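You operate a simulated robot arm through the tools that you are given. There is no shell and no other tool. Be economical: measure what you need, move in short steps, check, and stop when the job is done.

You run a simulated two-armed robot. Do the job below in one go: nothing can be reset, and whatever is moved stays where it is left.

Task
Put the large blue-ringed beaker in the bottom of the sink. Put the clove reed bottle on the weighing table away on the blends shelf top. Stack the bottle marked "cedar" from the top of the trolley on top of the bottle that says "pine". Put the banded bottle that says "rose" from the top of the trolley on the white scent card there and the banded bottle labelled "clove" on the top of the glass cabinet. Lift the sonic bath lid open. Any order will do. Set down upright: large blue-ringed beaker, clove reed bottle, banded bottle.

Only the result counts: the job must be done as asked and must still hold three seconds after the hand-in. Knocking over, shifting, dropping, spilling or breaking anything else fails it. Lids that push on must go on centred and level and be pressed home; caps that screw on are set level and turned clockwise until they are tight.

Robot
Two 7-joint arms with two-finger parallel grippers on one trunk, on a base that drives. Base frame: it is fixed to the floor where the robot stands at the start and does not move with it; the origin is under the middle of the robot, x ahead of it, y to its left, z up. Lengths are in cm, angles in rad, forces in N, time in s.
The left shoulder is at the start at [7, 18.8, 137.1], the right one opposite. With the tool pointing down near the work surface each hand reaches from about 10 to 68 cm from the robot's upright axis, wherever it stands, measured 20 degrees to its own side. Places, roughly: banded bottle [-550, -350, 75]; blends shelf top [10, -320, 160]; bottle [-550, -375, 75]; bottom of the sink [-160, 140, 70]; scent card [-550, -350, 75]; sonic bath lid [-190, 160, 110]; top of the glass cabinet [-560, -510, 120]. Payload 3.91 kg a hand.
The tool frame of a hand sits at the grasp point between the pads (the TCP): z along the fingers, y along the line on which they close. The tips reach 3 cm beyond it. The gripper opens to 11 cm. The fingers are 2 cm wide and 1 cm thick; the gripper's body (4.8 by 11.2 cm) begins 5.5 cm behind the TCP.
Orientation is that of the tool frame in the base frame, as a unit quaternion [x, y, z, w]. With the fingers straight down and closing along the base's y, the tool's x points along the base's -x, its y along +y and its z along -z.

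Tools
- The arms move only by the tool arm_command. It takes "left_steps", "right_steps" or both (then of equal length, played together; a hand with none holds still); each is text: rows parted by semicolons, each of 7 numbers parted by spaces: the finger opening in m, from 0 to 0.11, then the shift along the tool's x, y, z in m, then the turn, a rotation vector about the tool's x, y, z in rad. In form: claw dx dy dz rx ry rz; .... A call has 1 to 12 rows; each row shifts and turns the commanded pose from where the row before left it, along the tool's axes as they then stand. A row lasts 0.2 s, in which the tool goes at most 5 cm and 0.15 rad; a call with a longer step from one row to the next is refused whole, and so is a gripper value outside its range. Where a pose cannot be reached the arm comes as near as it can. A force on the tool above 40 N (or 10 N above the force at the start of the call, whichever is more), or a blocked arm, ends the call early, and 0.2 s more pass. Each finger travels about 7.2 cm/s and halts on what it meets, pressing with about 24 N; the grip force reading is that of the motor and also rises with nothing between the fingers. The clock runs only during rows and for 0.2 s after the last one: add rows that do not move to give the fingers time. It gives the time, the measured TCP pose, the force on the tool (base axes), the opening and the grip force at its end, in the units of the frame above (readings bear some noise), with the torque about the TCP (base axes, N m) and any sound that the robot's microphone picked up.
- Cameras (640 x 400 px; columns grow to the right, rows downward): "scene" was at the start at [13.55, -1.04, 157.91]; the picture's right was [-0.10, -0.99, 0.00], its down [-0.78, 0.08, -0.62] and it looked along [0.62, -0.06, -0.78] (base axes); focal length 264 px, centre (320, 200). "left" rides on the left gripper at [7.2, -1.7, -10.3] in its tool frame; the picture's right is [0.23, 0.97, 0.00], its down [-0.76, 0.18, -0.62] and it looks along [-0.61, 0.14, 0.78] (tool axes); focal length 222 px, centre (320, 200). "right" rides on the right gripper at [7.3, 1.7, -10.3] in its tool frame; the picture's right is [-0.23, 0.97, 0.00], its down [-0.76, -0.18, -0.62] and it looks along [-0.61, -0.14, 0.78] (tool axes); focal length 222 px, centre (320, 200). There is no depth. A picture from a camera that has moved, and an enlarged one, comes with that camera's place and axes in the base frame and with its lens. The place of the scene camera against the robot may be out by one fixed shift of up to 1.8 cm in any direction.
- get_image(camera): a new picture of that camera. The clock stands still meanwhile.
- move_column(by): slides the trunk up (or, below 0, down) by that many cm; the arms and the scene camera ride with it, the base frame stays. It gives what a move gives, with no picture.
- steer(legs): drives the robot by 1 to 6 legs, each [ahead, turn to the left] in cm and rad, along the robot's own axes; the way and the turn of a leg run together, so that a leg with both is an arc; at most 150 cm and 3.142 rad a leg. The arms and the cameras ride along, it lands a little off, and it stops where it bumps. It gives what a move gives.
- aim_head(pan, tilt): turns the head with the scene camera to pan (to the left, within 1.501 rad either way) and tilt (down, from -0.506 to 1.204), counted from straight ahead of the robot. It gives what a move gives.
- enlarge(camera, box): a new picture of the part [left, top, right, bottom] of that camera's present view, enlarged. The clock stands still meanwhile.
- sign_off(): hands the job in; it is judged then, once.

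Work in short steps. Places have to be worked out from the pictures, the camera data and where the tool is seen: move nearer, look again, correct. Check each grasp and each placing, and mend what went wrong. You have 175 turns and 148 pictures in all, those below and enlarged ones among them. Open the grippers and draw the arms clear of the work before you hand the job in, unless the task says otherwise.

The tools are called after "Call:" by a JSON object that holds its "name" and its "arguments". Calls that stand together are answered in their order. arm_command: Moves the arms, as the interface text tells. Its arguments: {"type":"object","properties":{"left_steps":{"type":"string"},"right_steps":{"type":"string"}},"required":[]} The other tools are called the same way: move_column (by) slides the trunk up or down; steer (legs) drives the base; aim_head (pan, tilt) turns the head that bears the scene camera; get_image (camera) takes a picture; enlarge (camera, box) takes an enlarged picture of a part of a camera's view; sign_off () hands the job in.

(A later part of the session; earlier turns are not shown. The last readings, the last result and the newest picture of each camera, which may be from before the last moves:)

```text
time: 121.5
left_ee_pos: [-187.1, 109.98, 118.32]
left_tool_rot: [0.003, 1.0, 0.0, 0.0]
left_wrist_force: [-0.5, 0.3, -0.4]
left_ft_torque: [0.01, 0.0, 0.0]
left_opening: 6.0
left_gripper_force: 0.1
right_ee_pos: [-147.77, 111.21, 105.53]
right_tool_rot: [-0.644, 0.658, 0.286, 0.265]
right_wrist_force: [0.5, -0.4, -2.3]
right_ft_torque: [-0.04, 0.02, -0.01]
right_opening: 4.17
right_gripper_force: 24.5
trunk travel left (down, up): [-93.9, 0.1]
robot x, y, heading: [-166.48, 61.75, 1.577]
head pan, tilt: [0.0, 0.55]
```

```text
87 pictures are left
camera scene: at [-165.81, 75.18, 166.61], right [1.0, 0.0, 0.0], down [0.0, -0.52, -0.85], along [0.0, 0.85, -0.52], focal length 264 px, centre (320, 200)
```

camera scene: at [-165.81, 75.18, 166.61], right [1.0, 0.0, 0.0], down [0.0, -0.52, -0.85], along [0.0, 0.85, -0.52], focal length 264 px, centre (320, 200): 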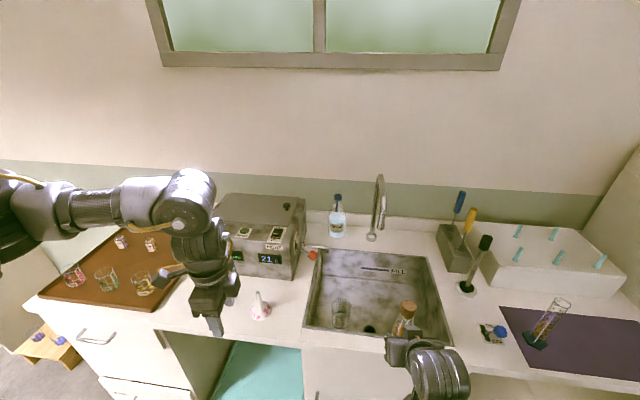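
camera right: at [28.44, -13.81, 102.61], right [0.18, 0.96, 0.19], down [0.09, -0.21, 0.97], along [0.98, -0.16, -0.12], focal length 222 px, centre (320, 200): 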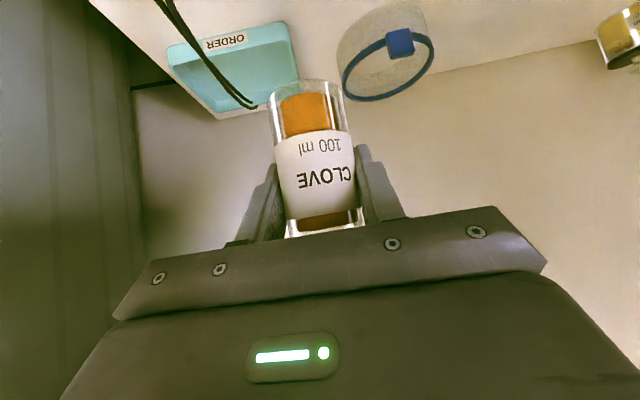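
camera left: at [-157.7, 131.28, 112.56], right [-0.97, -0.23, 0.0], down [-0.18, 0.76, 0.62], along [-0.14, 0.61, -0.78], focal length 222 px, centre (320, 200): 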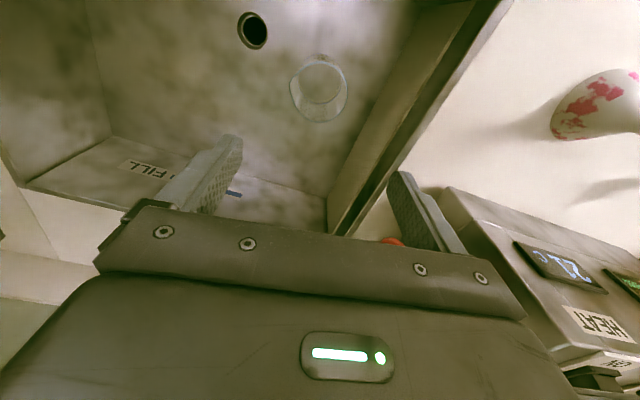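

Yaw done with the arm well behaved. I drive 28 cm forward.

Call:
{"name": "steer", "arguments": {"legs": [[28, 0]]}}

Call:
{"name": "arm_command", "arguments": {"left_steps": "0.06 -0.01 0.02 -0.02 0 0 0;0.06 -0.02 0.03 -0.01 0 0 0;0.06 -0.02 0.03 0 0 0 0;0.06 -0.02 0.03 0 0 0 0;0.06 -0.01 0.03 0 0 0 0;0.06 0 0.02 0 0 0 0;0.06 0 0 0 0 0 0"}}

Call:
{"name": "get_image", "arguments": {"camera": "left"}}

Call:
{"name": "get_image", "arguments": {"camera": "scene"}}

```text
time: 123.5
left_ee_pos: [-187.55, 138.15, 118.21]
left_tool_rot: [0.0, 1.0, 0.001, 0.001]
left_wrist_force: [0.3, 0.2, 0.8]
left_ft_torque: [0.04, 0.02, -0.02]
left_opening: 6.01
left_gripper_force: 0.1
right_ee_pos: [-148.17, 139.37, 105.76]
right_tool_rot: [-0.646, 0.656, 0.287, 0.264]
right_wrist_force: [-0.1, -0.4, -2.4]
right_ft_torque: [0.01, -0.02, 0.0]
right_opening: 4.14
right_gripper_force: 24.3
trunk travel left (down, up): [-93.9, 0.1]
robot x, y, heading: [-166.79, 89.49, 1.577]
head pan, tilt: [0.0, 0.55]
```

```text
time: 125.1
left_ee_pos: [-179.43, 154.04, 121.46]
left_tool_rot: [0.0, 1.0, 0.001, 0.001]
left_wrist_force: [-0.1, -0.8, -0.3]
left_ft_torque: [0.03, -0.03, -0.02]
left_opening: 6.01
left_gripper_force: 0.0
right_ee_pos: [-148.18, 139.67, 105.63]
right_tool_rot: [-0.646, 0.657, 0.287, 0.264]
right_wrist_force: [1.2, 0.3, -1.5]
right_ft_torque: [-0.01, 0.02, -0.04]
right_opening: 4.16
right_gripper_force: 23.8
trunk travel left (down, up): [-93.9, 0.1]
robot x, y, heading: [-166.7, 89.75, 1.578]
head pan, tilt: [0.0, 0.55]
```

```text
86 pictures are left
camera left: at [-186.75, 152.21, 131.86], right [-0.23, 0.97, 0.0], down [0.76, 0.18, 0.63], along [0.61, 0.14, -0.78], focal length 222 px, centre (320, 200)
```

left: 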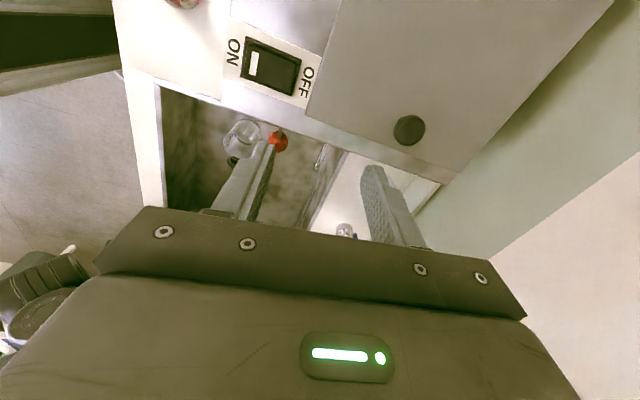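

```text
85 pictures are left
camera scene: at [-166.05, 103.42, 166.61], right [1.0, 0.01, 0.0], down [0.0, -0.52, -0.85], along [-0.01, 0.85, -0.52], focal length 264 px, centre (320, 200)
```

scene: 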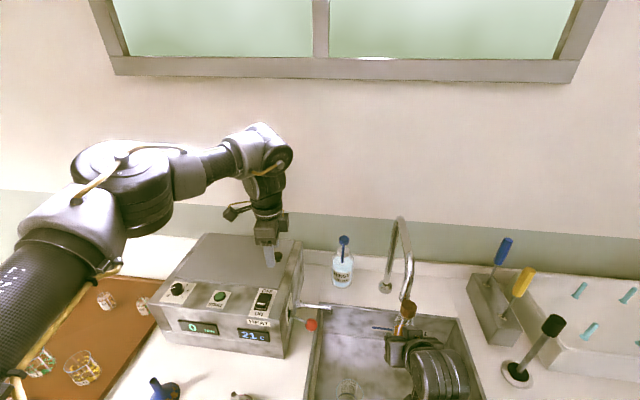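

From the hand camera the knob is at about [-180.9, 162.2]. I move over it (still high) and look again.

Call:
{"name": "arm_command", "arguments": {"left_steps": "0.06 0.007 0.04 0 0 0 0;0.06 0.007 0.04 0 0 0 0;0.06 0 0 0 0 0 0;0.06 0 0 0 0 0 0"}}

Call:
{"name": "get_image", "arguments": {"camera": "left"}}

Call:
{"name": "enlarge", "arguments": {"camera": "scene", "box": [200, 180, 340, 280]}}

```text
time: 126.1
left_ee_pos: [-179.5, 159.56, 121.27]
left_tool_rot: [0.0, 1.0, 0.001, 0.0]
left_wrist_force: [0.7, 0.0, -0.7]
left_ft_torque: [0.03, 0.0, -0.02]
left_opening: 6.0
left_gripper_force: 0.1
left hand out of reach, approached as far as the arm can: row 2
right_ee_pos: [-147.85, 139.6, 105.48]
right_tool_rot: [-0.646, 0.657, 0.287, 0.263]
right_wrist_force: [0.1, 0.1, -2.7]
right_ft_torque: [-0.03, 0.02, 0.0]
right_opening: 4.15
right_gripper_force: 23.8
trunk travel left (down, up): [-93.9, 0.1]
robot x, y, heading: [-167.02, 89.7, 1.579]
head pan, tilt: [0.0, 0.55]
```

```text
84 pictures are left
camera left: at [-186.96, 157.81, 131.65], right [-0.23, 0.97, 0.0], down [0.76, 0.18, 0.62], along [0.61, 0.14, -0.78], focal length 222 px, centre (320, 200)
```

left: 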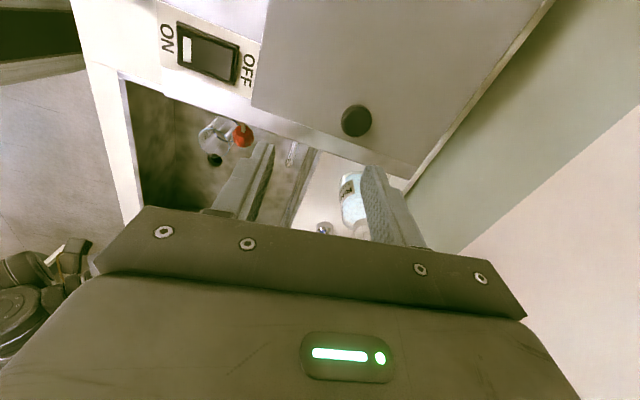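

```text
4.00 times, centred on (270, 230) of scene
camera zoom: at [-165.7, 103.54, 166.6], right [1.0, 0.01, 0.0], down [0.0, -0.52, -0.85], along [-0.01, 0.85, -0.52], focal length 1055 px, centre (520, 80)
```

zoom: 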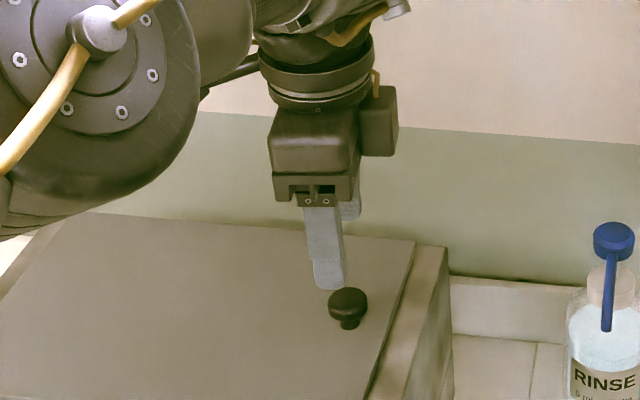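

The knob resolves to about [-180.2, 163, top 110]. The arm is at its reach limit, so I drive 7 cm forward and re-centre over it.

Call:
{"name": "steer", "arguments": {"legs": [[7, 0]]}}

Call:
{"name": "arm_command", "arguments": {"left_steps": "0.06 0.003 -0.01 0.01 0 0 0;0.06 0.003 -0.01 0.01 0 0 0;0.06 0 0 0 0 0 0"}}

Call:
{"name": "get_image", "arguments": {"camera": "left"}}

```text
time: 127.3
left_ee_pos: [-179.15, 162.66, 121.0]
left_tool_rot: [0.006, 1.0, -0.001, -0.001]
left_wrist_force: [0.2, 0.7, -0.3]
left_ft_torque: [0.0, -0.04, 0.02]
left_opening: 6.01
left_gripper_force: 0.0
right_ee_pos: [-147.65, 142.42, 105.65]
right_tool_rot: [-0.644, 0.658, 0.284, 0.268]
right_wrist_force: [0.0, -1.0, -2.3]
right_ft_torque: [0.03, -0.03, 0.02]
right_opening: 4.15
right_gripper_force: 24.0
trunk travel left (down, up): [-93.9, 0.1]
robot x, y, heading: [-167.47, 92.89, 1.551]
head pan, tilt: [0.0, 0.55]
heard: snap
stopped in leg 1: the robot was blocked; the commanded pose is now the measured one
```

```text
time: 128.1
left_ee_pos: [-179.95, 160.5, 119.19]
left_tool_rot: [0.006, 1.0, 0.001, 0.001]
left_wrist_force: [-0.2, 0.1, 0.7]
left_ft_torque: [0.01, -0.03, 0.01]
left_opening: 6.03
left_gripper_force: 0.0
right_ee_pos: [-147.9, 142.09, 105.93]
right_tool_rot: [-0.644, 0.657, 0.285, 0.269]
right_wrist_force: [-0.6, 0.3, -1.9]
right_ft_torque: [-0.01, 0.01, -0.01]
right_opening: 4.16
right_gripper_force: 23.8
trunk travel left (down, up): [-93.9, 0.1]
robot x, y, heading: [-167.55, 92.63, 1.556]
head pan, tilt: [0.0, 0.55]
```

```text
82 pictures are left
camera left: at [-187.34, 158.77, 129.62], right [-0.22, 0.98, 0.0], down [0.76, 0.17, 0.62], along [0.61, 0.14, -0.78], focal length 222 px, centre (320, 200)
```

left: 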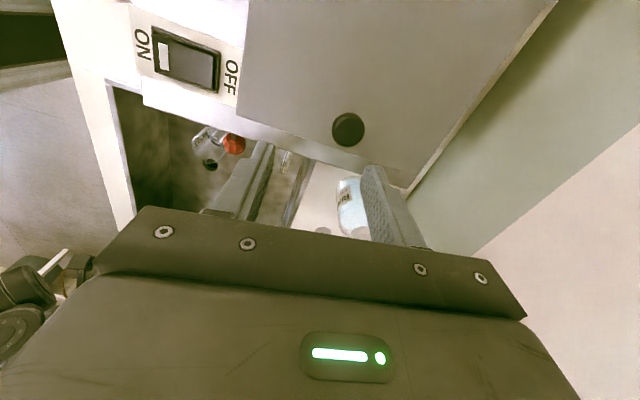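

The base was blocked and something snapped; I back off and check what happened at the counter front.

Call:
{"name": "steer", "arguments": {"legs": [[-40, 0]]}}

Call:
{"name": "aim_head", "arguments": {"pan": -0.15, "tilt": 0.9}}

Call:
{"name": "get_image", "arguments": {"camera": "scene"}}

```text
time: 130.6
left_ee_pos: [-180.18, 120.8, 118.95]
left_tool_rot: [0.011, 1.0, 0.001, 0.001]
left_wrist_force: [-0.1, 1.2, 0.4]
left_ft_torque: [-0.02, 0.02, 0.01]
left_opening: 6.02
left_gripper_force: 0.1
right_ee_pos: [-148.24, 102.11, 105.71]
right_tool_rot: [-0.641, 0.661, 0.283, 0.27]
right_wrist_force: [0.0, 0.5, -2.6]
right_ft_torque: [0.03, 0.01, -0.01]
right_opening: 4.14
right_gripper_force: 23.8
trunk travel left (down, up): [-93.9, 0.1]
robot x, y, heading: [-168.43, 52.92, 1.547]
head pan, tilt: [0.0, 0.55]
```

```text
time: 131.4
left_ee_pos: [-180.07, 120.55, 119.11]
left_tool_rot: [0.01, 1.0, 0.0, 0.002]
left_wrist_force: [0.5, -0.3, 1.7]
left_ft_torque: [0.02, -0.03, 0.03]
left_opening: 6.01
left_gripper_force: 0.1
right_ee_pos: [-148.23, 102.09, 105.74]
right_tool_rot: [-0.641, 0.659, 0.284, 0.27]
right_wrist_force: [0.0, 0.1, -2.0]
right_ft_torque: [0.0, -0.05, -0.02]
right_opening: 4.19
right_gripper_force: 23.8
trunk travel left (down, up): [-93.9, 0.1]
robot x, y, heading: [-168.3, 52.73, 1.546]
head pan, tilt: [-0.15, 0.901]
```

```text
81 pictures are left
camera scene: at [-166.0, 64.57, 163.7], right [0.98, -0.17, 0.0], down [-0.14, -0.77, -0.62], along [0.11, 0.61, -0.78], focal length 264 px, centre (320, 200)
```

scene: 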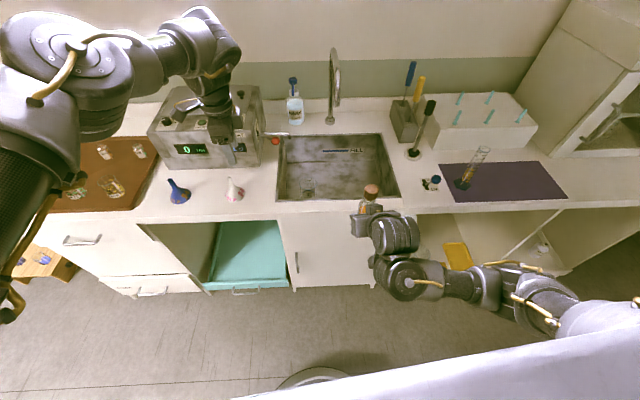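

Nothing seems displaced. The base stops at y≈93 by the counter, so to gain reach I'll turn the robot a bit to the right to bring the left shoulder forward. First I move the left hand to the left and back, undoing part of its yaw.

Call:
{"name": "arm_command", "arguments": {"left_steps": "0.06 0.037 -0.03 0 0 0 0;0.06 0.037 -0.03 0 0 0 0;0.06 0.037 -0.03 0 0 0 0;0.06 0.037 -0.03 0 0 0 0;0.06 0.037 -0.03 0 0 0 0;0.06 0.037 -0.03 0 0 0 0;0.06 0.037 -0.03 0 0 0 0;0.06 0 0 0 0 0 -0.13;0.06 0 0 0 0 0 -0.13;0.06 0 0 0 0 0 -0.13;0.06 0 0 0 0 0 -0.13;0.06 0 0 0 0 0 0"}}

Call:
{"name": "steer", "arguments": {"legs": [[0, 1.59], [26, 0], [0, -2.1]]}}

Call:
{"name": "aim_head", "arguments": {"pan": 0.3, "tilt": 0.6}}

Call:
{"name": "get_image", "arguments": {"camera": "scene"}}

```text
time: 134.0
left_ee_pos: [-206.42, 100.24, 118.92]
left_tool_rot: [-0.248, 0.969, -0.001, 0.001]
left_wrist_force: [0.4, -0.5, -0.1]
left_ft_torque: [0.03, 0.02, 0.01]
left_opening: 6.02
left_gripper_force: 0.0
right_ee_pos: [-148.38, 102.15, 105.79]
right_tool_rot: [-0.641, 0.661, 0.283, 0.269]
right_wrist_force: [-0.1, 0.1, -2.8]
right_ft_torque: [-0.01, 0.0, 0.02]
right_opening: 4.19
right_gripper_force: 23.9
trunk travel left (down, up): [-93.9, 0.1]
robot x, y, heading: [-168.17, 51.9, 1.546]
head pan, tilt: [-0.15, 0.901]
```

```text
time: 144.8
left_ee_pos: [-202.92, 112.95, 118.95]
left_tool_rot: [0.016, 1.0, 0.0, 0.0]
left_wrist_force: [-0.1, 1.3, -0.1]
left_ft_torque: [0.03, 0.03, 0.03]
left_opening: 6.01
left_gripper_force: 0.0
right_ee_pos: [-151.74, 85.02, 105.84]
right_tool_rot: [-0.445, 0.806, 0.202, 0.335]
right_wrist_force: [-1.0, -0.7, -2.4]
right_ft_torque: [-0.01, 0.03, -0.04]
right_opening: 4.16
right_gripper_force: 24.2
trunk travel left (down, up): [-93.9, 0.1]
robot x, y, heading: [-194.25, 52.31, 1.015]
head pan, tilt: [-0.15, 0.901]
```

```text
time: 145.7
left_ee_pos: [-202.85, 112.91, 119.09]
left_tool_rot: [0.015, 1.0, 0.0, 0.001]
left_wrist_force: [-0.2, -0.1, 0.1]
left_ft_torque: [0.02, 0.01, 0.03]
left_opening: 6.01
left_gripper_force: 0.0
right_ee_pos: [-151.68, 84.87, 105.69]
right_tool_rot: [-0.445, 0.806, 0.202, 0.335]
right_wrist_force: [-0.2, 0.4, -1.4]
right_ft_torque: [0.02, 0.0, 0.02]
right_opening: 4.15
right_gripper_force: 24.0
trunk travel left (down, up): [-93.9, 0.1]
robot x, y, heading: [-194.28, 52.44, 1.013]
head pan, tilt: [0.3, 0.6]
```

```text
80 pictures are left
camera scene: at [-188.38, 65.05, 166.15], right [0.97, -0.26, 0.0], down [-0.14, -0.55, -0.82], along [0.21, 0.8, -0.57], focal length 264 px, centre (320, 200)
```

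scene: 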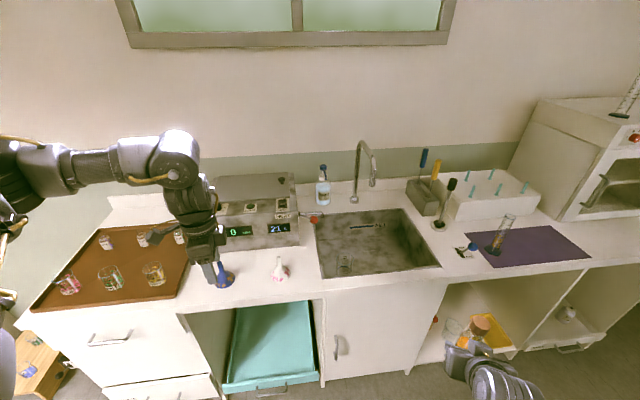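

Positions are good. I drive 42 cm forward; the left hand should end up over the bath's front, at about [-181, 148].

Call:
{"name": "steer", "arguments": {"legs": [[42, 0]]}}

Call:
{"name": "get_image", "arguments": {"camera": "left"}}

```text
time: 148.3
left_ee_pos: [-180.53, 148.84, 119.02]
left_tool_rot: [0.016, 1.0, 0.001, 0.001]
left_wrist_force: [0.0, 0.7, -0.1]
left_ft_torque: [-0.03, 0.03, -0.02]
left_opening: 6.03
left_gripper_force: 0.1
right_ee_pos: [-129.44, 120.79, 105.86]
right_tool_rot: [-0.445, 0.805, 0.203, 0.336]
right_wrist_force: [-0.1, -0.8, -2.5]
right_ft_torque: [-0.03, -0.01, -0.04]
right_opening: 4.17
right_gripper_force: 24.6
trunk travel left (down, up): [-93.9, 0.1]
robot x, y, heading: [-171.65, 88.33, 1.012]
head pan, tilt: [0.3, 0.6]
```

```text
79 pictures are left
camera left: at [-187.97, 147.24, 129.44], right [-0.2, 0.98, 0.0], down [0.77, 0.15, 0.63], along [0.61, 0.12, -0.78], focal length 222 px, centre (320, 200)
```

left: 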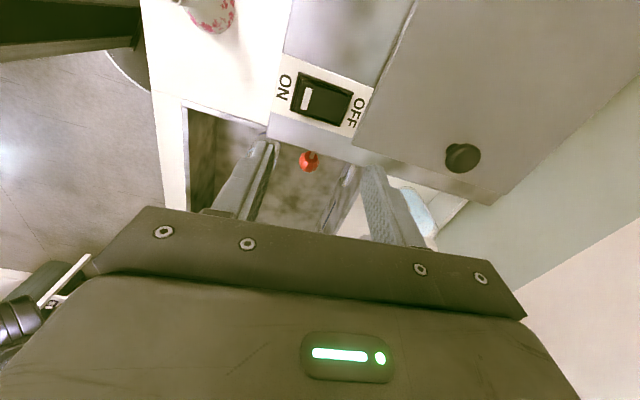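

Knob again at about [-180.6, 162.8]. I move over it, descend to z≈114, and check.

Call:
{"name": "arm_command", "arguments": {"left_steps": "0.06 0 0.035 0 0 0 0;0.06 0 0.035 0 0 0 0;0.06 0 0.035 0 0 0 0;0.06 0 0.034 0 0 0 0;0.06 0 0 0.02 0 0 0;0.06 0 0 0.02 0 0 0;0.06 0 0 0 0 0 0"}}

Call:
{"name": "get_image", "arguments": {"camera": "left"}}

Call:
{"name": "enlarge", "arguments": {"camera": "scene", "box": [200, 150, 340, 250]}}

```text
time: 149.9
left_ee_pos: [-179.86, 162.9, 115.13]
left_tool_rot: [0.015, 1.0, -0.001, 0.001]
left_wrist_force: [-0.5, 0.1, 0.1]
left_ft_torque: [0.01, 0.02, 0.02]
left_opening: 6.0
left_gripper_force: 0.0
right_ee_pos: [-129.26, 121.02, 105.68]
right_tool_rot: [-0.445, 0.805, 0.203, 0.335]
right_wrist_force: [0.3, -0.5, -2.0]
right_ft_torque: [0.05, 0.0, 0.03]
right_opening: 4.15
right_gripper_force: 23.8
trunk travel left (down, up): [-93.9, 0.1]
robot x, y, heading: [-172.02, 88.36, 1.016]
head pan, tilt: [0.3, 0.6]
```

```text
78 pictures are left
camera left: at [-187.42, 161.41, 125.53], right [-0.2, 0.98, 0.0], down [0.77, 0.15, 0.62], along [0.61, 0.12, -0.78], focal length 222 px, centre (320, 200)
```

left: 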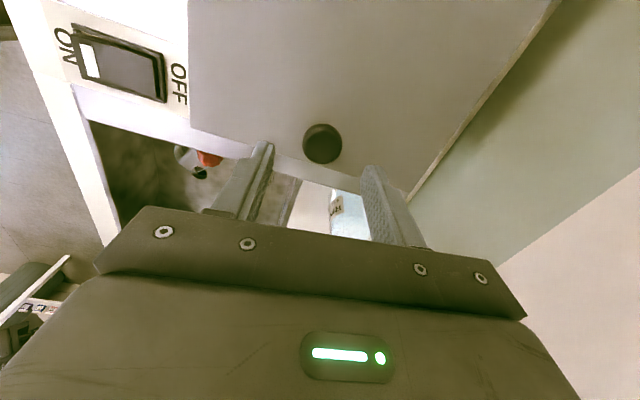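

```text
4.00 times, centred on (270, 200) of scene
camera zoom: at [-165.88, 101.05, 166.16], right [0.97, -0.25, 0.0], down [-0.14, -0.55, -0.82], along [0.21, 0.8, -0.57], focal length 1055 px, centre (520, 200)
```

zoom: 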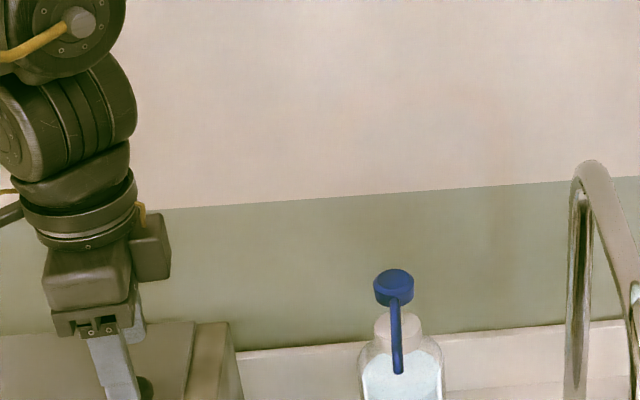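

Well aligned in y; shift x by -0.7 cm and descend to about z=111.6, then close.

Call:
{"name": "arm_command", "arguments": {"left_steps": "0.06 0.007 0 0.015 0 0 0;0.06 0 0 0.01 0 0 0;0.06 0 0 0.006 0 0 0;0.06 0 0 0.004 0 0 0;0.06 0 0 0 0 0 0"}}

Call:
{"name": "get_image", "arguments": {"camera": "left"}}

```text
time: 151.1
left_ee_pos: [-180.74, 162.88, 111.51]
left_tool_rot: [0.016, 1.0, 0.001, 0.001]
left_wrist_force: [-0.1, 0.0, -0.6]
left_ft_torque: [0.0, -0.01, 0.04]
left_opening: 5.98
left_gripper_force: 0.0
right_ee_pos: [-129.45, 120.99, 105.77]
right_tool_rot: [-0.445, 0.806, 0.202, 0.335]
right_wrist_force: [-0.5, -0.7, -1.6]
right_ft_torque: [0.01, -0.01, 0.03]
right_opening: 4.14
right_gripper_force: 24.2
trunk travel left (down, up): [-93.9, 0.1]
robot x, y, heading: [-171.67, 88.54, 1.016]
head pan, tilt: [0.3, 0.6]
```

```text
76 pictures are left
camera left: at [-188.12, 161.32, 121.89], right [-0.2, 0.98, 0.0], down [0.77, 0.15, 0.62], along [0.61, 0.12, -0.78], focal length 222 px, centre (320, 200)
```

left: 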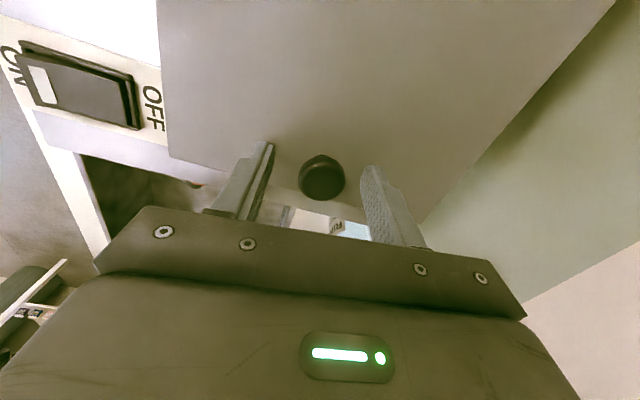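

The knob lies right between the fingertips. I close on it.

Call:
{"name": "arm_command", "arguments": {"left_steps": "0.02 0 0 0 0 0 0;0.01 0 0 0 0 0 0;0.01 0 0 0 0 0 0;0.01 0 0 0 0 0 0"}}

```text
time: 152.1
left_ee_pos: [-180.71, 163.13, 111.54]
left_tool_rot: [0.015, 1.0, 0.001, 0.002]
left_wrist_force: [-0.4, 13.2, 7.4]
left_ft_torque: [0.43, -0.07, 0.17]
left_opening: 2.9
left_gripper_force: 44.6
right_ee_pos: [-129.29, 121.03, 105.78]
right_tool_rot: [-0.445, 0.806, 0.201, 0.335]
right_wrist_force: [0.2, 0.2, -1.9]
right_ft_torque: [0.01, -0.01, 0.04]
right_opening: 4.16
right_gripper_force: 24.3
trunk travel left (down, up): [-93.9, 0.1]
robot x, y, heading: [-171.59, 88.49, 1.013]
head pan, tilt: [0.3, 0.6]
```

Gripped (2.9 cm). I lift along an arc about a hinge estimated at x≈-205, z≈108.

Call:
{"name": "arm_command", "arguments": {"left_steps": "0.01 0.003 0 -0.024 0 0 0;0.01 0.0055 0 -0.024 0 0 0;0.01 0.008 0 -0.0233 0 0 0;0.01 0 0 0 0 0 0"}}

Call:
{"name": "get_image", "arguments": {"camera": "left"}}

```text
time: 153.1
left_ee_pos: [-182.11, 163.26, 118.53]
left_tool_rot: [0.016, 1.0, 0.001, 0.0]
left_wrist_force: [4.7, 14.8, 0.0]
left_ft_torque: [0.4, -0.01, 0.06]
left_opening: 2.91
left_gripper_force: 45.4
right_ee_pos: [-129.2, 121.2, 105.69]
right_tool_rot: [-0.445, 0.806, 0.201, 0.334]
right_wrist_force: [0.0, 0.3, -1.5]
right_ft_torque: [0.0, 0.05, 0.01]
right_opening: 4.15
right_gripper_force: 24.0
trunk travel left (down, up): [-93.9, 0.1]
robot x, y, heading: [-172.28, 88.49, 1.011]
head pan, tilt: [0.3, 0.6]
```

```text
75 pictures are left
camera left: at [-189.61, 161.72, 129.02], right [-0.2, 0.98, 0.0], down [0.77, 0.15, 0.62], along [0.61, 0.12, -0.78], focal length 222 px, centre (320, 200)
```

left: 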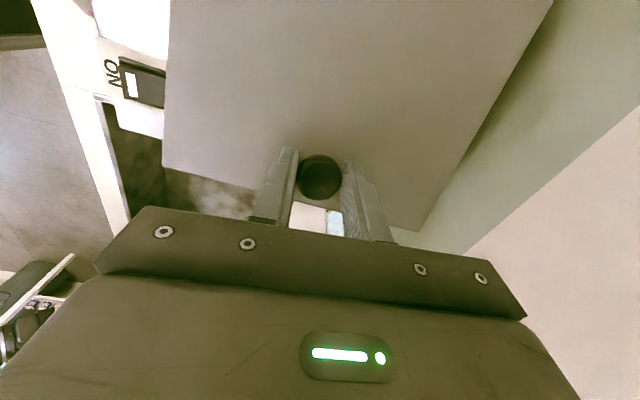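

The lid is opening. I continue the arc.

Call:
{"name": "arm_command", "arguments": {"left_steps": "0.01 0.0105 0 -0.0223 0 0 0;0.01 0.012 0 -0.0214 0 0 0;0.01 0.015 0 -0.02 0 0 0;0.01 0.016 0 -0.018 0 0 0;0.01 0.018 0 -0.0166 0 0 0;0.01 0 0 0 0 0 0"}}

Call:
{"name": "get_image", "arguments": {"camera": "left"}}

Call:
{"name": "aim_head", "arguments": {"pan": 0.75, "tilt": 0.5}}

Call:
{"name": "get_image", "arguments": {"camera": "scene"}}

```text
time: 154.5
left_ee_pos: [-190.13, 162.62, 128.55]
left_tool_rot: [0.015, 1.0, -0.001, 0.003]
left_wrist_force: [-0.8, -0.1, 0.2]
left_ft_torque: [0.0, -0.07, 0.0]
left_opening: 0.98
left_gripper_force: 0.1
right_ee_pos: [-129.63, 120.64, 105.95]
right_tool_rot: [-0.446, 0.805, 0.203, 0.336]
right_wrist_force: [-0.8, 0.0, -1.7]
right_ft_torque: [0.03, 0.01, -0.02]
right_opening: 4.15
right_gripper_force: 24.0
trunk travel left (down, up): [-93.9, 0.1]
robot x, y, heading: [-171.69, 88.6, 1.02]
head pan, tilt: [0.3, 0.6]
```

```text
74 pictures are left
camera left: at [-197.51, 161.13, 138.98], right [-0.2, 0.98, 0.0], down [0.77, 0.16, 0.62], along [0.61, 0.12, -0.78], focal length 222 px, centre (320, 200)
```

left: 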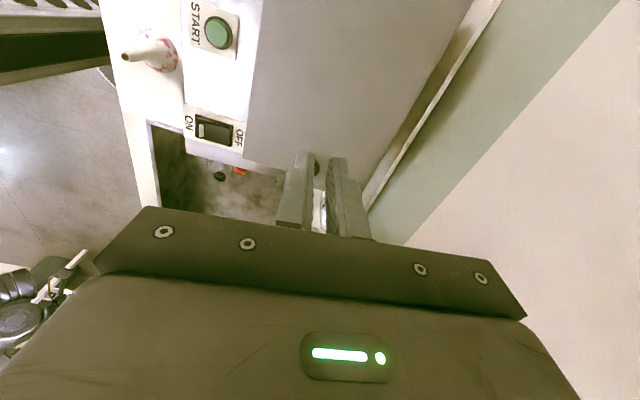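

```text
time: 155.4
left_ee_pos: [-189.35, 163.34, 128.35]
left_tool_rot: [0.017, 1.0, 0.0, 0.001]
left_wrist_force: [0.6, 0.6, 1.6]
left_ft_torque: [-0.04, -0.01, -0.02]
left_opening: 1.04
left_gripper_force: 0.1
right_ee_pos: [-129.19, 121.03, 105.65]
right_tool_rot: [-0.445, 0.806, 0.201, 0.334]
right_wrist_force: [-0.6, 0.4, -2.5]
right_ft_torque: [-0.01, -0.01, 0.0]
right_opening: 4.17
right_gripper_force: 24.0
trunk travel left (down, up): [-93.9, 0.1]
robot x, y, heading: [-171.99, 88.32, 1.011]
head pan, tilt: [0.75, 0.499]
```

```text
73 pictures are left
camera scene: at [-169.78, 101.52, 167.06], right [0.98, 0.19, 0.0], down [0.09, -0.47, -0.88], along [-0.17, 0.86, -0.48], focal length 264 px, centre (320, 200)
```

scene: 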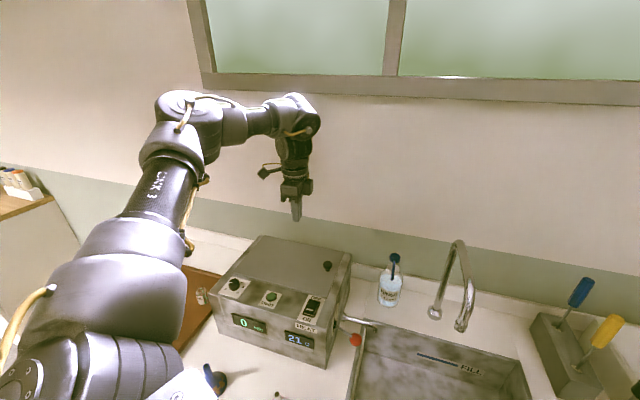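

The fingers slipped off and the lid fell shut; my hinge estimate was probably too close. I measure the lid edges again.

Call:
{"name": "enlarge", "arguments": {"camera": "scene", "box": [190, 210, 370, 350]}}

```text
2.86 times, centred on (280, 280) of scene
camera zoom: at [-169.78, 101.52, 167.06], right [0.98, 0.19, 0.0], down [0.09, -0.47, -0.88], along [-0.17, 0.86, -0.48], focal length 754 px, centre (434, -29)
```

zoom: 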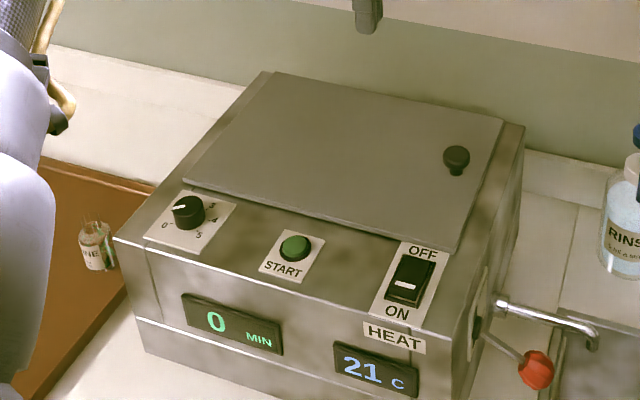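

The lid runs from about x=-208.4 (hinge) to -178, yawed slightly. I need the robot further left for reach at the top of the arc, so I shift the base about 12 cm left.

Call:
{"name": "steer", "arguments": {"legs": [[-30, 0], [0, 2.12], [13, 0], [0, -2.12], [32, 0]]}}

Call:
{"name": "get_image", "arguments": {"camera": "left"}}

```text
time: 170.2
left_ee_pos: [-201.49, 165.51, 128.61]
left_tool_rot: [0.014, 1.0, 0.001, 0.002]
left_wrist_force: [0.2, -0.4, 1.1]
left_ft_torque: [0.01, -0.02, -0.03]
left_opening: 0.98
left_gripper_force: 0.0
right_ee_pos: [-141.05, 123.61, 105.83]
right_tool_rot: [-0.447, 0.804, 0.204, 0.335]
right_wrist_force: [0.3, -1.1, -2.5]
right_ft_torque: [-0.05, 0.0, -0.04]
right_opening: 4.16
right_gripper_force: 24.1
trunk travel left (down, up): [-93.9, 0.1]
robot x, y, heading: [-183.25, 90.96, 1.019]
head pan, tilt: [0.75, 0.499]
```

```text
71 pictures are left
camera left: at [-208.94, 163.98, 138.99], right [-0.2, 0.98, 0.0], down [0.76, 0.16, 0.63], along [0.61, 0.13, -0.78], focal length 222 px, centre (320, 200)
```

left: 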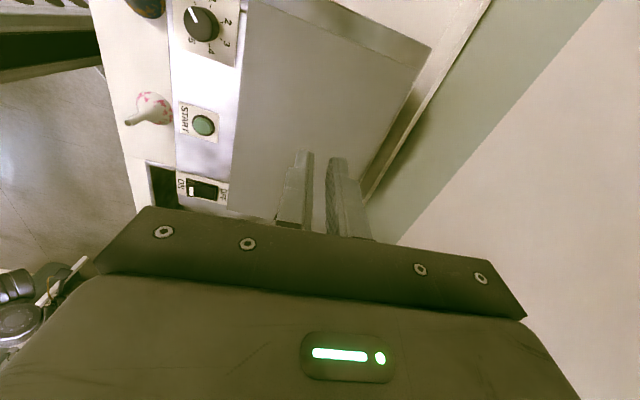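

From here the hinge line is at x≈-209.2. I return the hand to the knob with open fingers.

Call:
{"name": "arm_command", "arguments": {"left_steps": "0.06 -0.0418 -0.0038 0 0 0 0;0.06 -0.0418 -0.0038 0 0 0 0;0.06 -0.0418 -0.0038 0 0 0 0;0.06 -0.0418 -0.0038 0 0 0 0;0.06 -0.0418 -0.0038 0 0 0 0;0.06 0 0 0.04 0 0 0;0.06 0 0 0.04 0 0 0;0.06 0 0 0.04 0 0 0;0.06 0 0 0 0 0 0"}}

Call:
{"name": "get_image", "arguments": {"camera": "left"}}

```text
time: 172.2
left_ee_pos: [-180.34, 163.18, 116.55]
left_tool_rot: [0.014, 1.0, 0.0, 0.001]
left_wrist_force: [-0.1, -0.1, 0.0]
left_ft_torque: [-0.03, 0.02, 0.0]
left_opening: 5.98
left_gripper_force: 0.1
right_ee_pos: [-141.05, 123.68, 105.71]
right_tool_rot: [-0.447, 0.805, 0.203, 0.333]
right_wrist_force: [0.0, 0.1, -1.5]
right_ft_torque: [-0.01, -0.01, 0.03]
right_opening: 4.14
right_gripper_force: 24.1
trunk travel left (down, up): [-93.9, 0.1]
robot x, y, heading: [-183.51, 91.24, 1.018]
head pan, tilt: [0.75, 0.499]
```

```text
70 pictures are left
camera left: at [-187.85, 161.59, 126.95], right [-0.2, 0.98, 0.0], down [0.76, 0.16, 0.62], along [0.61, 0.13, -0.78], focal length 222 px, centre (320, 200)
```

left: 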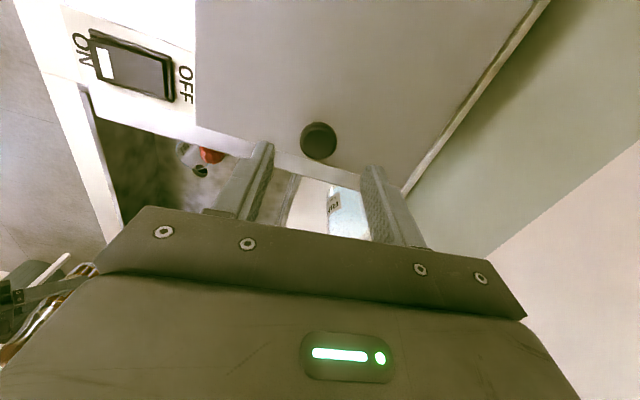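

Aligned. I descend to z≈111.2 and grip.

Call:
{"name": "arm_command", "arguments": {"left_steps": "0.06 0.003 0 0.025 0 0 0;0.06 0 0 0.015 0 0 0;0.06 0 0 0.009 0 0 0;0.06 0 0 0.005 0 0 0;0.06 0 0 0 0 0 0;0.02 0 0 0 0 0 0;0.01 0 0 0 0 0 0;0.01 0 0 0 0 0 0;0.01 0 0 0 0 0 0"}}

```text
time: 174.2
left_ee_pos: [-180.68, 163.04, 111.1]
left_tool_rot: [0.014, 1.0, 0.0, 0.001]
left_wrist_force: [-0.5, -9.6, -3.8]
left_ft_torque: [-0.32, -0.72, -0.05]
left_opening: 2.93
left_gripper_force: 45.0
right_ee_pos: [-140.95, 123.67, 105.76]
right_tool_rot: [-0.447, 0.804, 0.203, 0.335]
right_wrist_force: [0.2, -0.1, -2.2]
right_ft_torque: [-0.05, 0.03, -0.01]
right_opening: 4.18
right_gripper_force: 24.1
trunk travel left (down, up): [-93.9, 0.1]
robot x, y, heading: [-183.23, 91.11, 1.018]
head pan, tilt: [0.75, 0.499]
```

Gripped again. I lift along the arc with radius 28.6 cm in short groups, watching the force.

Call:
{"name": "arm_command", "arguments": {"left_steps": "0.01 0.0028 0 -0.0227 0 0 0;0.01 0.0045 0 -0.0224 0 0 0;0.01 0.0063 0 -0.022 0 0 0;0.01 0.0081 0 -0.0214 0 0 0;0.01 0 0 0 0 0 0"}}

```text
time: 175.3
left_ee_pos: [-182.83, 163.44, 119.87]
left_tool_rot: [0.014, 1.0, 0.001, 0.001]
left_wrist_force: [3.5, -1.4, -2.3]
left_ft_torque: [0.08, -0.87, -0.02]
left_opening: 2.93
left_gripper_force: 45.5
right_ee_pos: [-140.89, 123.8, 105.77]
right_tool_rot: [-0.447, 0.805, 0.203, 0.334]
right_wrist_force: [0.0, 0.7, -1.6]
right_ft_torque: [0.0, 0.02, -0.01]
right_opening: 4.17
right_gripper_force: 23.6
trunk travel left (down, up): [-93.9, 0.1]
robot x, y, heading: [-183.41, 91.06, 1.019]
head pan, tilt: [0.75, 0.499]
```

Still held; there is a twisting torque, so I let the hand tilt along with the lid.

Call:
{"name": "arm_command", "arguments": {"left_steps": "0.01 0.011 0 -0.0206 0 -0.1 0;0.01 0.0107 0 -0.0208 0 -0.1 0;0.01 0.0102 0 -0.021 0 -0.1 0;0.01 0.0099 0 -0.0213 0 -0.1 0;0.01 0 0 0 0 0 0"}}

```text
time: 176.6
left_ee_pos: [-188.24, 163.99, 127.43]
left_tool_rot: [0.013, 0.98, -0.003, 0.198]
left_wrist_force: [0.5, 16.3, 3.4]
left_ft_torque: [0.55, 0.97, 0.13]
left_opening: 2.92
left_gripper_force: 44.9
right_ee_pos: [-140.83, 124.1, 105.58]
right_tool_rot: [-0.448, 0.805, 0.203, 0.333]
right_wrist_force: [-0.1, 0.0, -2.5]
right_ft_torque: [-0.02, 0.04, 0.02]
right_opening: 4.17
right_gripper_force: 23.8
trunk travel left (down, up): [-93.9, 0.1]
robot x, y, heading: [-183.38, 91.31, 1.018]
head pan, tilt: [0.75, 0.499]
```

Held well. I continue with constant arc increments.

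Call:
{"name": "arm_command", "arguments": {"left_steps": "0.01 0.009 0.001 -0.0213 0 -0.08 0;0.01 0.009 0.001 -0.0213 0 -0.08 0;0.01 0.009 0.001 -0.0213 0 -0.08 0;0.01 0.009 0.001 -0.0213 0 -0.08 0;0.01 0 0 0 0 0 0"}}

Call:
{"name": "get_image", "arguments": {"camera": "scene"}}

```text
time: 177.8
left_ee_pos: [-195.66, 164.94, 132.64]
left_tool_rot: [0.013, 0.936, -0.007, 0.353]
left_wrist_force: [0.5, 26.0, -3.6]
left_ft_torque: [0.48, 0.45, 0.33]
left_opening: 2.91
left_gripper_force: 45.4
right_ee_pos: [-140.92, 124.36, 105.55]
right_tool_rot: [-0.449, 0.805, 0.201, 0.332]
right_wrist_force: [0.1, 0.6, -2.1]
right_ft_torque: [0.0, 0.0, 0.03]
right_opening: 4.17
right_gripper_force: 23.5
trunk travel left (down, up): [-93.9, 0.1]
robot x, y, heading: [-183.01, 91.04, 1.019]
head pan, tilt: [0.75, 0.499]
```

```text
69 pictures are left
camera scene: at [-181.46, 105.03, 166.98], right [0.98, 0.2, 0.0], down [0.09, -0.47, -0.88], along [-0.17, 0.86, -0.48], focal length 264 px, centre (320, 200)
```

scene: 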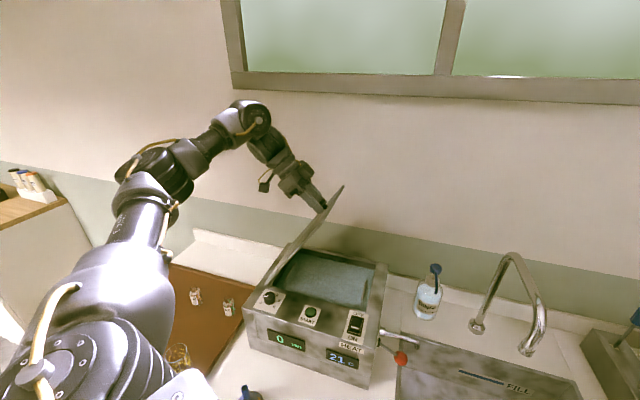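

Lid is about 55° open and held. I continue, giving way toward +y to ease the side force.

Call:
{"name": "arm_command", "arguments": {"left_steps": "0.01 0.009 0.004 -0.0213 0 -0.08 0;0.01 0.009 0.003 -0.0213 0 -0.08 0;0.01 0.009 0.002 -0.0213 0 -0.08 0;0.01 0.009 0.002 -0.0213 0 -0.08 0;0.01 0 0 0 0 0 0"}}

```text
time: 178.9
left_ee_pos: [-204.89, 166.08, 135.58]
left_tool_rot: [0.007, 0.868, -0.008, 0.496]
left_wrist_force: [-4.3, 5.9, -27.0]
left_ft_torque: [0.1, 0.38, 0.26]
left_opening: 2.92
left_gripper_force: 44.7
right_ee_pos: [-141.34, 124.31, 105.64]
right_tool_rot: [-0.449, 0.804, 0.201, 0.334]
right_wrist_force: [0.1, 0.3, -2.7]
right_ft_torque: [-0.03, 0.0, 0.02]
right_opening: 4.16
right_gripper_force: 23.5
trunk travel left (down, up): [-93.9, 0.1]
robot x, y, heading: [-183.28, 90.61, 1.016]
head pan, tilt: [0.75, 0.499]
```

Lid ~73°. There's tension along the lid, so I ease the radius and go on toward and past vertical, without further tilting.

Call:
{"name": "arm_command", "arguments": {"left_steps": "0.01 0.0115 0.001 -0.0205 0 -0.03 0;0.01 0.0115 0.001 -0.0197 0 -0.03 0;0.01 0.0125 0.001 -0.0192 0 -0.03 0;0.01 0 0 0 0 0 0"}}

Call:
{"name": "get_image", "arguments": {"camera": "scene"}}

```text
time: 179.9
left_ee_pos: [-211.15, 166.96, 135.98]
left_tool_rot: [0.015, 0.842, -0.004, 0.539]
left_wrist_force: [3.1, 25.2, -0.6]
left_ft_torque: [-0.05, -0.09, 0.68]
left_opening: 2.9
left_gripper_force: 44.7
right_ee_pos: [-141.03, 124.45, 105.48]
right_tool_rot: [-0.448, 0.805, 0.2, 0.333]
right_wrist_force: [0.9, 0.7, -2.3]
right_ft_torque: [-0.01, 0.01, -0.01]
right_opening: 4.15
right_gripper_force: 24.3
trunk travel left (down, up): [-93.9, 0.1]
robot x, y, heading: [-183.43, 91.34, 1.012]
head pan, tilt: [0.75, 0.499]
stopped in row 4 (left hand): the force on the tool passed its limit (the readings are from after the stop); the commanded pose is now the measured one
```

```text
68 pictures are left
camera scene: at [-181.5, 105.05, 166.98], right [0.98, 0.19, 0.0], down [0.09, -0.48, -0.88], along [-0.17, 0.86, -0.48], focal length 264 px, centre (320, 200)
```

scene: 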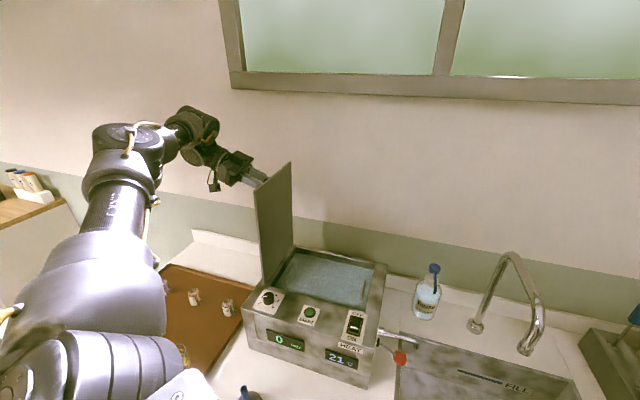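

Lid is nearly vertical. I ease in +y and push it a bit further past vertical.

Call:
{"name": "arm_command", "arguments": {"left_steps": "0.01 0 0.006 0 0 0 0;0.01 0.009 0.002 -0.014 0 0 0;0.01 0.011 0.001 -0.017 0 0 0;0.01 0.013 0.001 -0.017 0 0 0;0.01 0 0 0 0 0 0"}}

Call:
{"name": "get_image", "arguments": {"camera": "scene"}}

```text
time: 181.1
left_ee_pos: [-212.62, 167.23, 135.87]
left_tool_rot: [0.018, 0.84, 0.001, 0.543]
left_wrist_force: [-4.2, -0.6, 22.9]
left_ft_torque: [-0.12, 0.13, 0.34]
left_opening: 2.9
left_gripper_force: 45.0
left hand out of reach, approached as far as the arm can: row 2, 3, 4
right_ee_pos: [-141.11, 123.47, 105.78]
right_tool_rot: [-0.447, 0.804, 0.203, 0.334]
right_wrist_force: [0.1, -0.8, -1.7]
right_ft_torque: [0.0, 0.02, 0.01]
right_opening: 4.19
right_gripper_force: 24.6
trunk travel left (down, up): [-93.9, 0.1]
robot x, y, heading: [-183.06, 91.36, 1.015]
head pan, tilt: [0.75, 0.499]
```

```text
67 pictures are left
camera scene: at [-181.6, 103.59, 167.17], right [0.98, 0.2, 0.0], down [0.09, -0.47, -0.88], along [-0.17, 0.86, -0.48], focal length 264 px, centre (320, 200)
```

scene: 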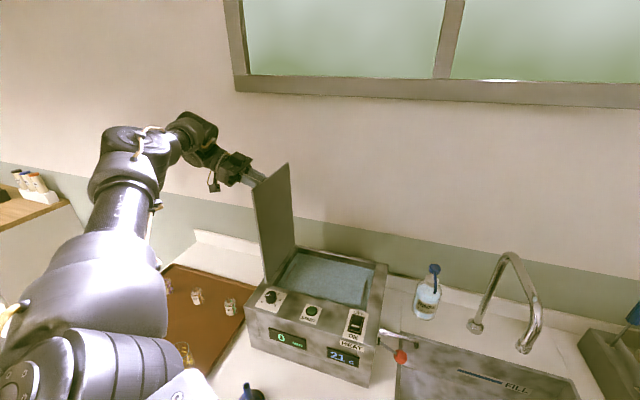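

The hand's tilt limits its reach. I un-tilt it gradually while still pushing the knob left.

Call:
{"name": "arm_command", "arguments": {"left_steps": "0.01 0.002 0 -0.002 0 0.12 0;0.01 0.004 0 -0.006 0 0.12 0;0.01 0.006 0 -0.01 0 0.1 0;0.01 0.008 0 -0.009 0 0.1 0;0.01 0.01 0 -0.009 0 0 0;0.01 0.01 0 -0.009 0 0 0;0.01 0 0 0 0 0 0"}}

Call:
{"name": "get_image", "arguments": {"camera": "scene"}}

```text
time: 181.5
left_ee_pos: [-211.8, 166.95, 136.06]
left_tool_rot: [0.011, 0.85, -0.008, 0.527]
left_wrist_force: [0.3, -22.0, 4.9]
left_ft_torque: [0.04, -1.12, -0.23]
left_opening: 2.93
left_gripper_force: 45.2
left hand out of reach, approached as far as the arm can: row 1
right_ee_pos: [-141.11, 123.62, 105.89]
right_tool_rot: [-0.447, 0.803, 0.206, 0.335]
right_wrist_force: [0.0, -0.4, -2.6]
right_ft_torque: [-0.03, 0.03, -0.01]
right_opening: 4.17
right_gripper_force: 23.5
trunk travel left (down, up): [-93.9, 0.1]
robot x, y, heading: [-183.61, 91.24, 1.019]
head pan, tilt: [0.75, 0.499]
stopped in row 1 (left hand): the force on the tool passed its limit (the readings are from after the stop); the commanded pose is now the measured one
```

```text
66 pictures are left
camera scene: at [-181.52, 103.44, 167.1], right [0.98, 0.2, 0.0], down [0.1, -0.47, -0.88], along [-0.18, 0.86, -0.48], focal length 264 px, centre (320, 200)
```

scene: 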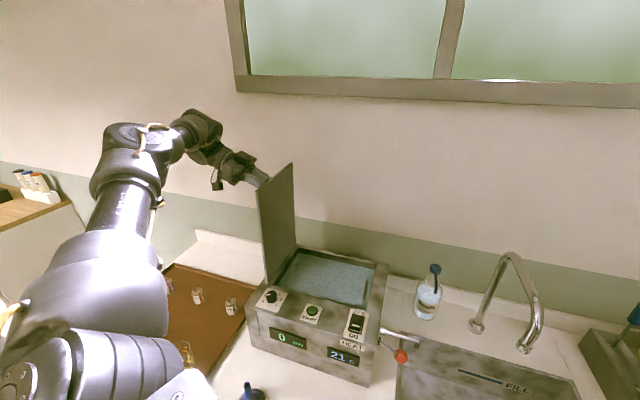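

The lid is at ~88°. I use a small combined base move (a left turn plus a bit forward) to carry the knob about 2.5 cm further left.

Call:
{"name": "steer", "arguments": {"legs": [[1.3, 0.04]]}}

Call:
{"name": "get_image", "arguments": {"camera": "scene"}}

```text
time: 182.3
left_ee_pos: [-214.03, 167.22, 135.67]
left_tool_rot: [-0.006, 0.851, 0.002, 0.525]
left_wrist_force: [-4.9, -14.2, -0.6]
left_ft_torque: [-0.01, 0.78, -0.01]
left_opening: 2.89
left_gripper_force: 45.3
right_ee_pos: [-141.77, 126.31, 105.97]
right_tool_rot: [-0.463, 0.794, 0.211, 0.331]
right_wrist_force: [0.0, -1.0, -1.8]
right_ft_torque: [-0.01, -0.01, -0.01]
right_opening: 4.18
right_gripper_force: 24.3
trunk travel left (down, up): [-93.9, 0.1]
robot x, y, heading: [-182.72, 92.24, 1.063]
head pan, tilt: [0.75, 0.499]
```

```text
65 pictures are left
camera scene: at [-181.57, 104.75, 167.11], right [0.97, 0.24, 0.0], down [0.11, -0.46, -0.88], along [-0.21, 0.85, -0.48], focal length 264 px, centre (320, 200)
```

scene: 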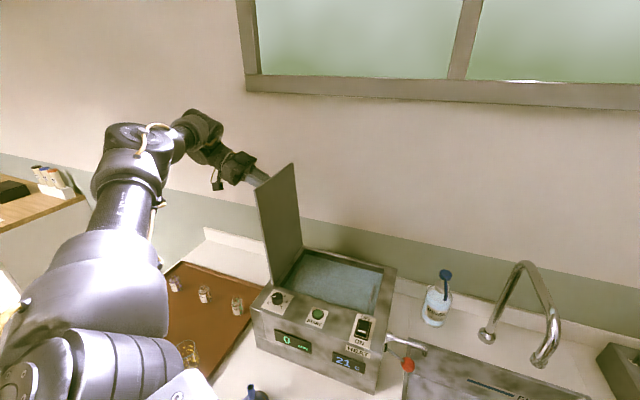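

Past vertical now (~93°). One more small base move.

Call:
{"name": "steer", "arguments": {"legs": [[0.5, 0.045]]}}

Call:
{"name": "get_image", "arguments": {"camera": "scene"}}

```text
time: 183.1
left_ee_pos: [-217.01, 167.43, 135.24]
left_tool_rot: [-0.026, 0.852, 0.012, 0.523]
left_wrist_force: [-3.0, 35.0, 8.2]
left_ft_torque: [0.36, 0.97, 0.96]
left_opening: 2.84
left_gripper_force: 44.8
right_ee_pos: [-142.99, 129.64, 105.5]
right_tool_rot: [-0.482, 0.785, 0.215, 0.324]
right_wrist_force: [0.0, -0.2, -1.1]
right_ft_torque: [-0.01, 0.04, -0.01]
right_opening: 4.17
right_gripper_force: 23.1
trunk travel left (down, up): [-93.9, 0.1]
robot x, y, heading: [-182.58, 92.57, 1.109]
head pan, tilt: [0.75, 0.499]
```

```text
64 pictures are left
camera scene: at [-181.68, 106.71, 167.0], right [0.96, 0.28, 0.0], down [0.13, -0.47, -0.87], along [-0.25, 0.84, -0.48], focal length 264 px, centre (320, 200)
```

scene: 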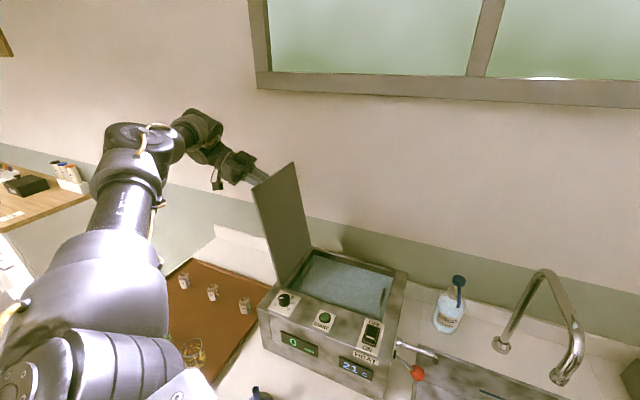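

Lid is ~99° open. I open the fingers and check that it stays.

Call:
{"name": "arm_command", "arguments": {"left_steps": "0.04 0 0 0 0 0 0;0.06 0 0 0 0 0 0;0.06 0 0 0 0 0 0"}}

Call:
{"name": "get_image", "arguments": {"camera": "scene"}}

Call:
{"name": "get_image", "arguments": {"camera": "left"}}

```text
time: 183.9
left_ee_pos: [-217.2, 166.68, 135.46]
left_tool_rot: [-0.026, 0.852, 0.016, 0.523]
left_wrist_force: [-1.4, 0.8, -0.7]
left_ft_torque: [0.03, 0.02, -0.01]
left_opening: 5.98
left_gripper_force: 0.1
right_ee_pos: [-143.08, 129.09, 105.84]
right_tool_rot: [-0.481, 0.785, 0.216, 0.326]
right_wrist_force: [0.1, -0.7, -1.6]
right_ft_torque: [0.0, -0.04, 0.01]
right_opening: 4.16
right_gripper_force: 24.2
trunk travel left (down, up): [-93.9, 0.1]
robot x, y, heading: [-182.4, 92.5, 1.106]
head pan, tilt: [0.75, 0.499]
```

```text
63 pictures are left
camera scene: at [-181.86, 105.72, 167.06], right [0.96, 0.28, 0.0], down [0.14, -0.46, -0.88], along [-0.25, 0.84, -0.48], focal length 264 px, centre (320, 200)
```

scene: 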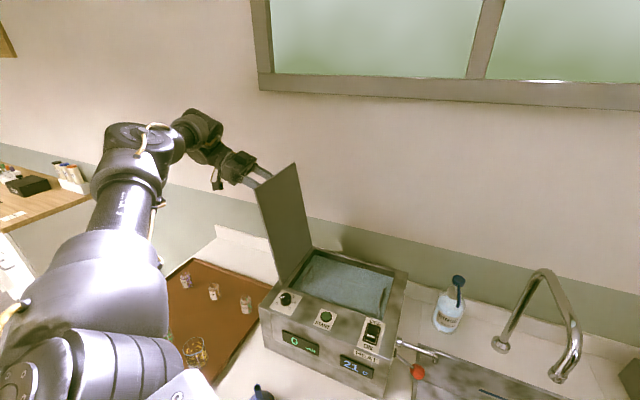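

```text
62 pictures are left
camera left: at [-229.71, 164.17, 133.91], right [-0.16, 0.97, -0.2], down [-0.22, 0.17, 0.96], along [0.96, 0.2, 0.19], focal length 222 px, centre (320, 200)
```

left: 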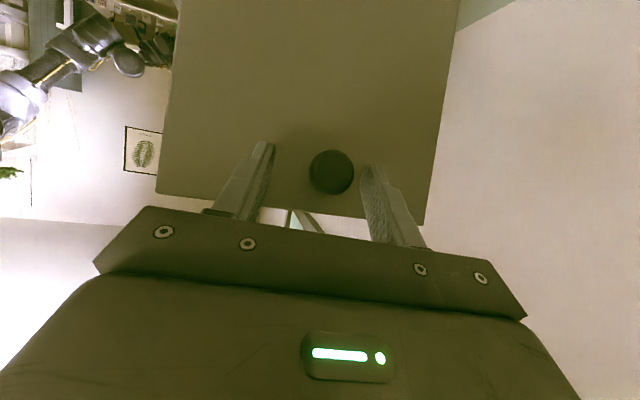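

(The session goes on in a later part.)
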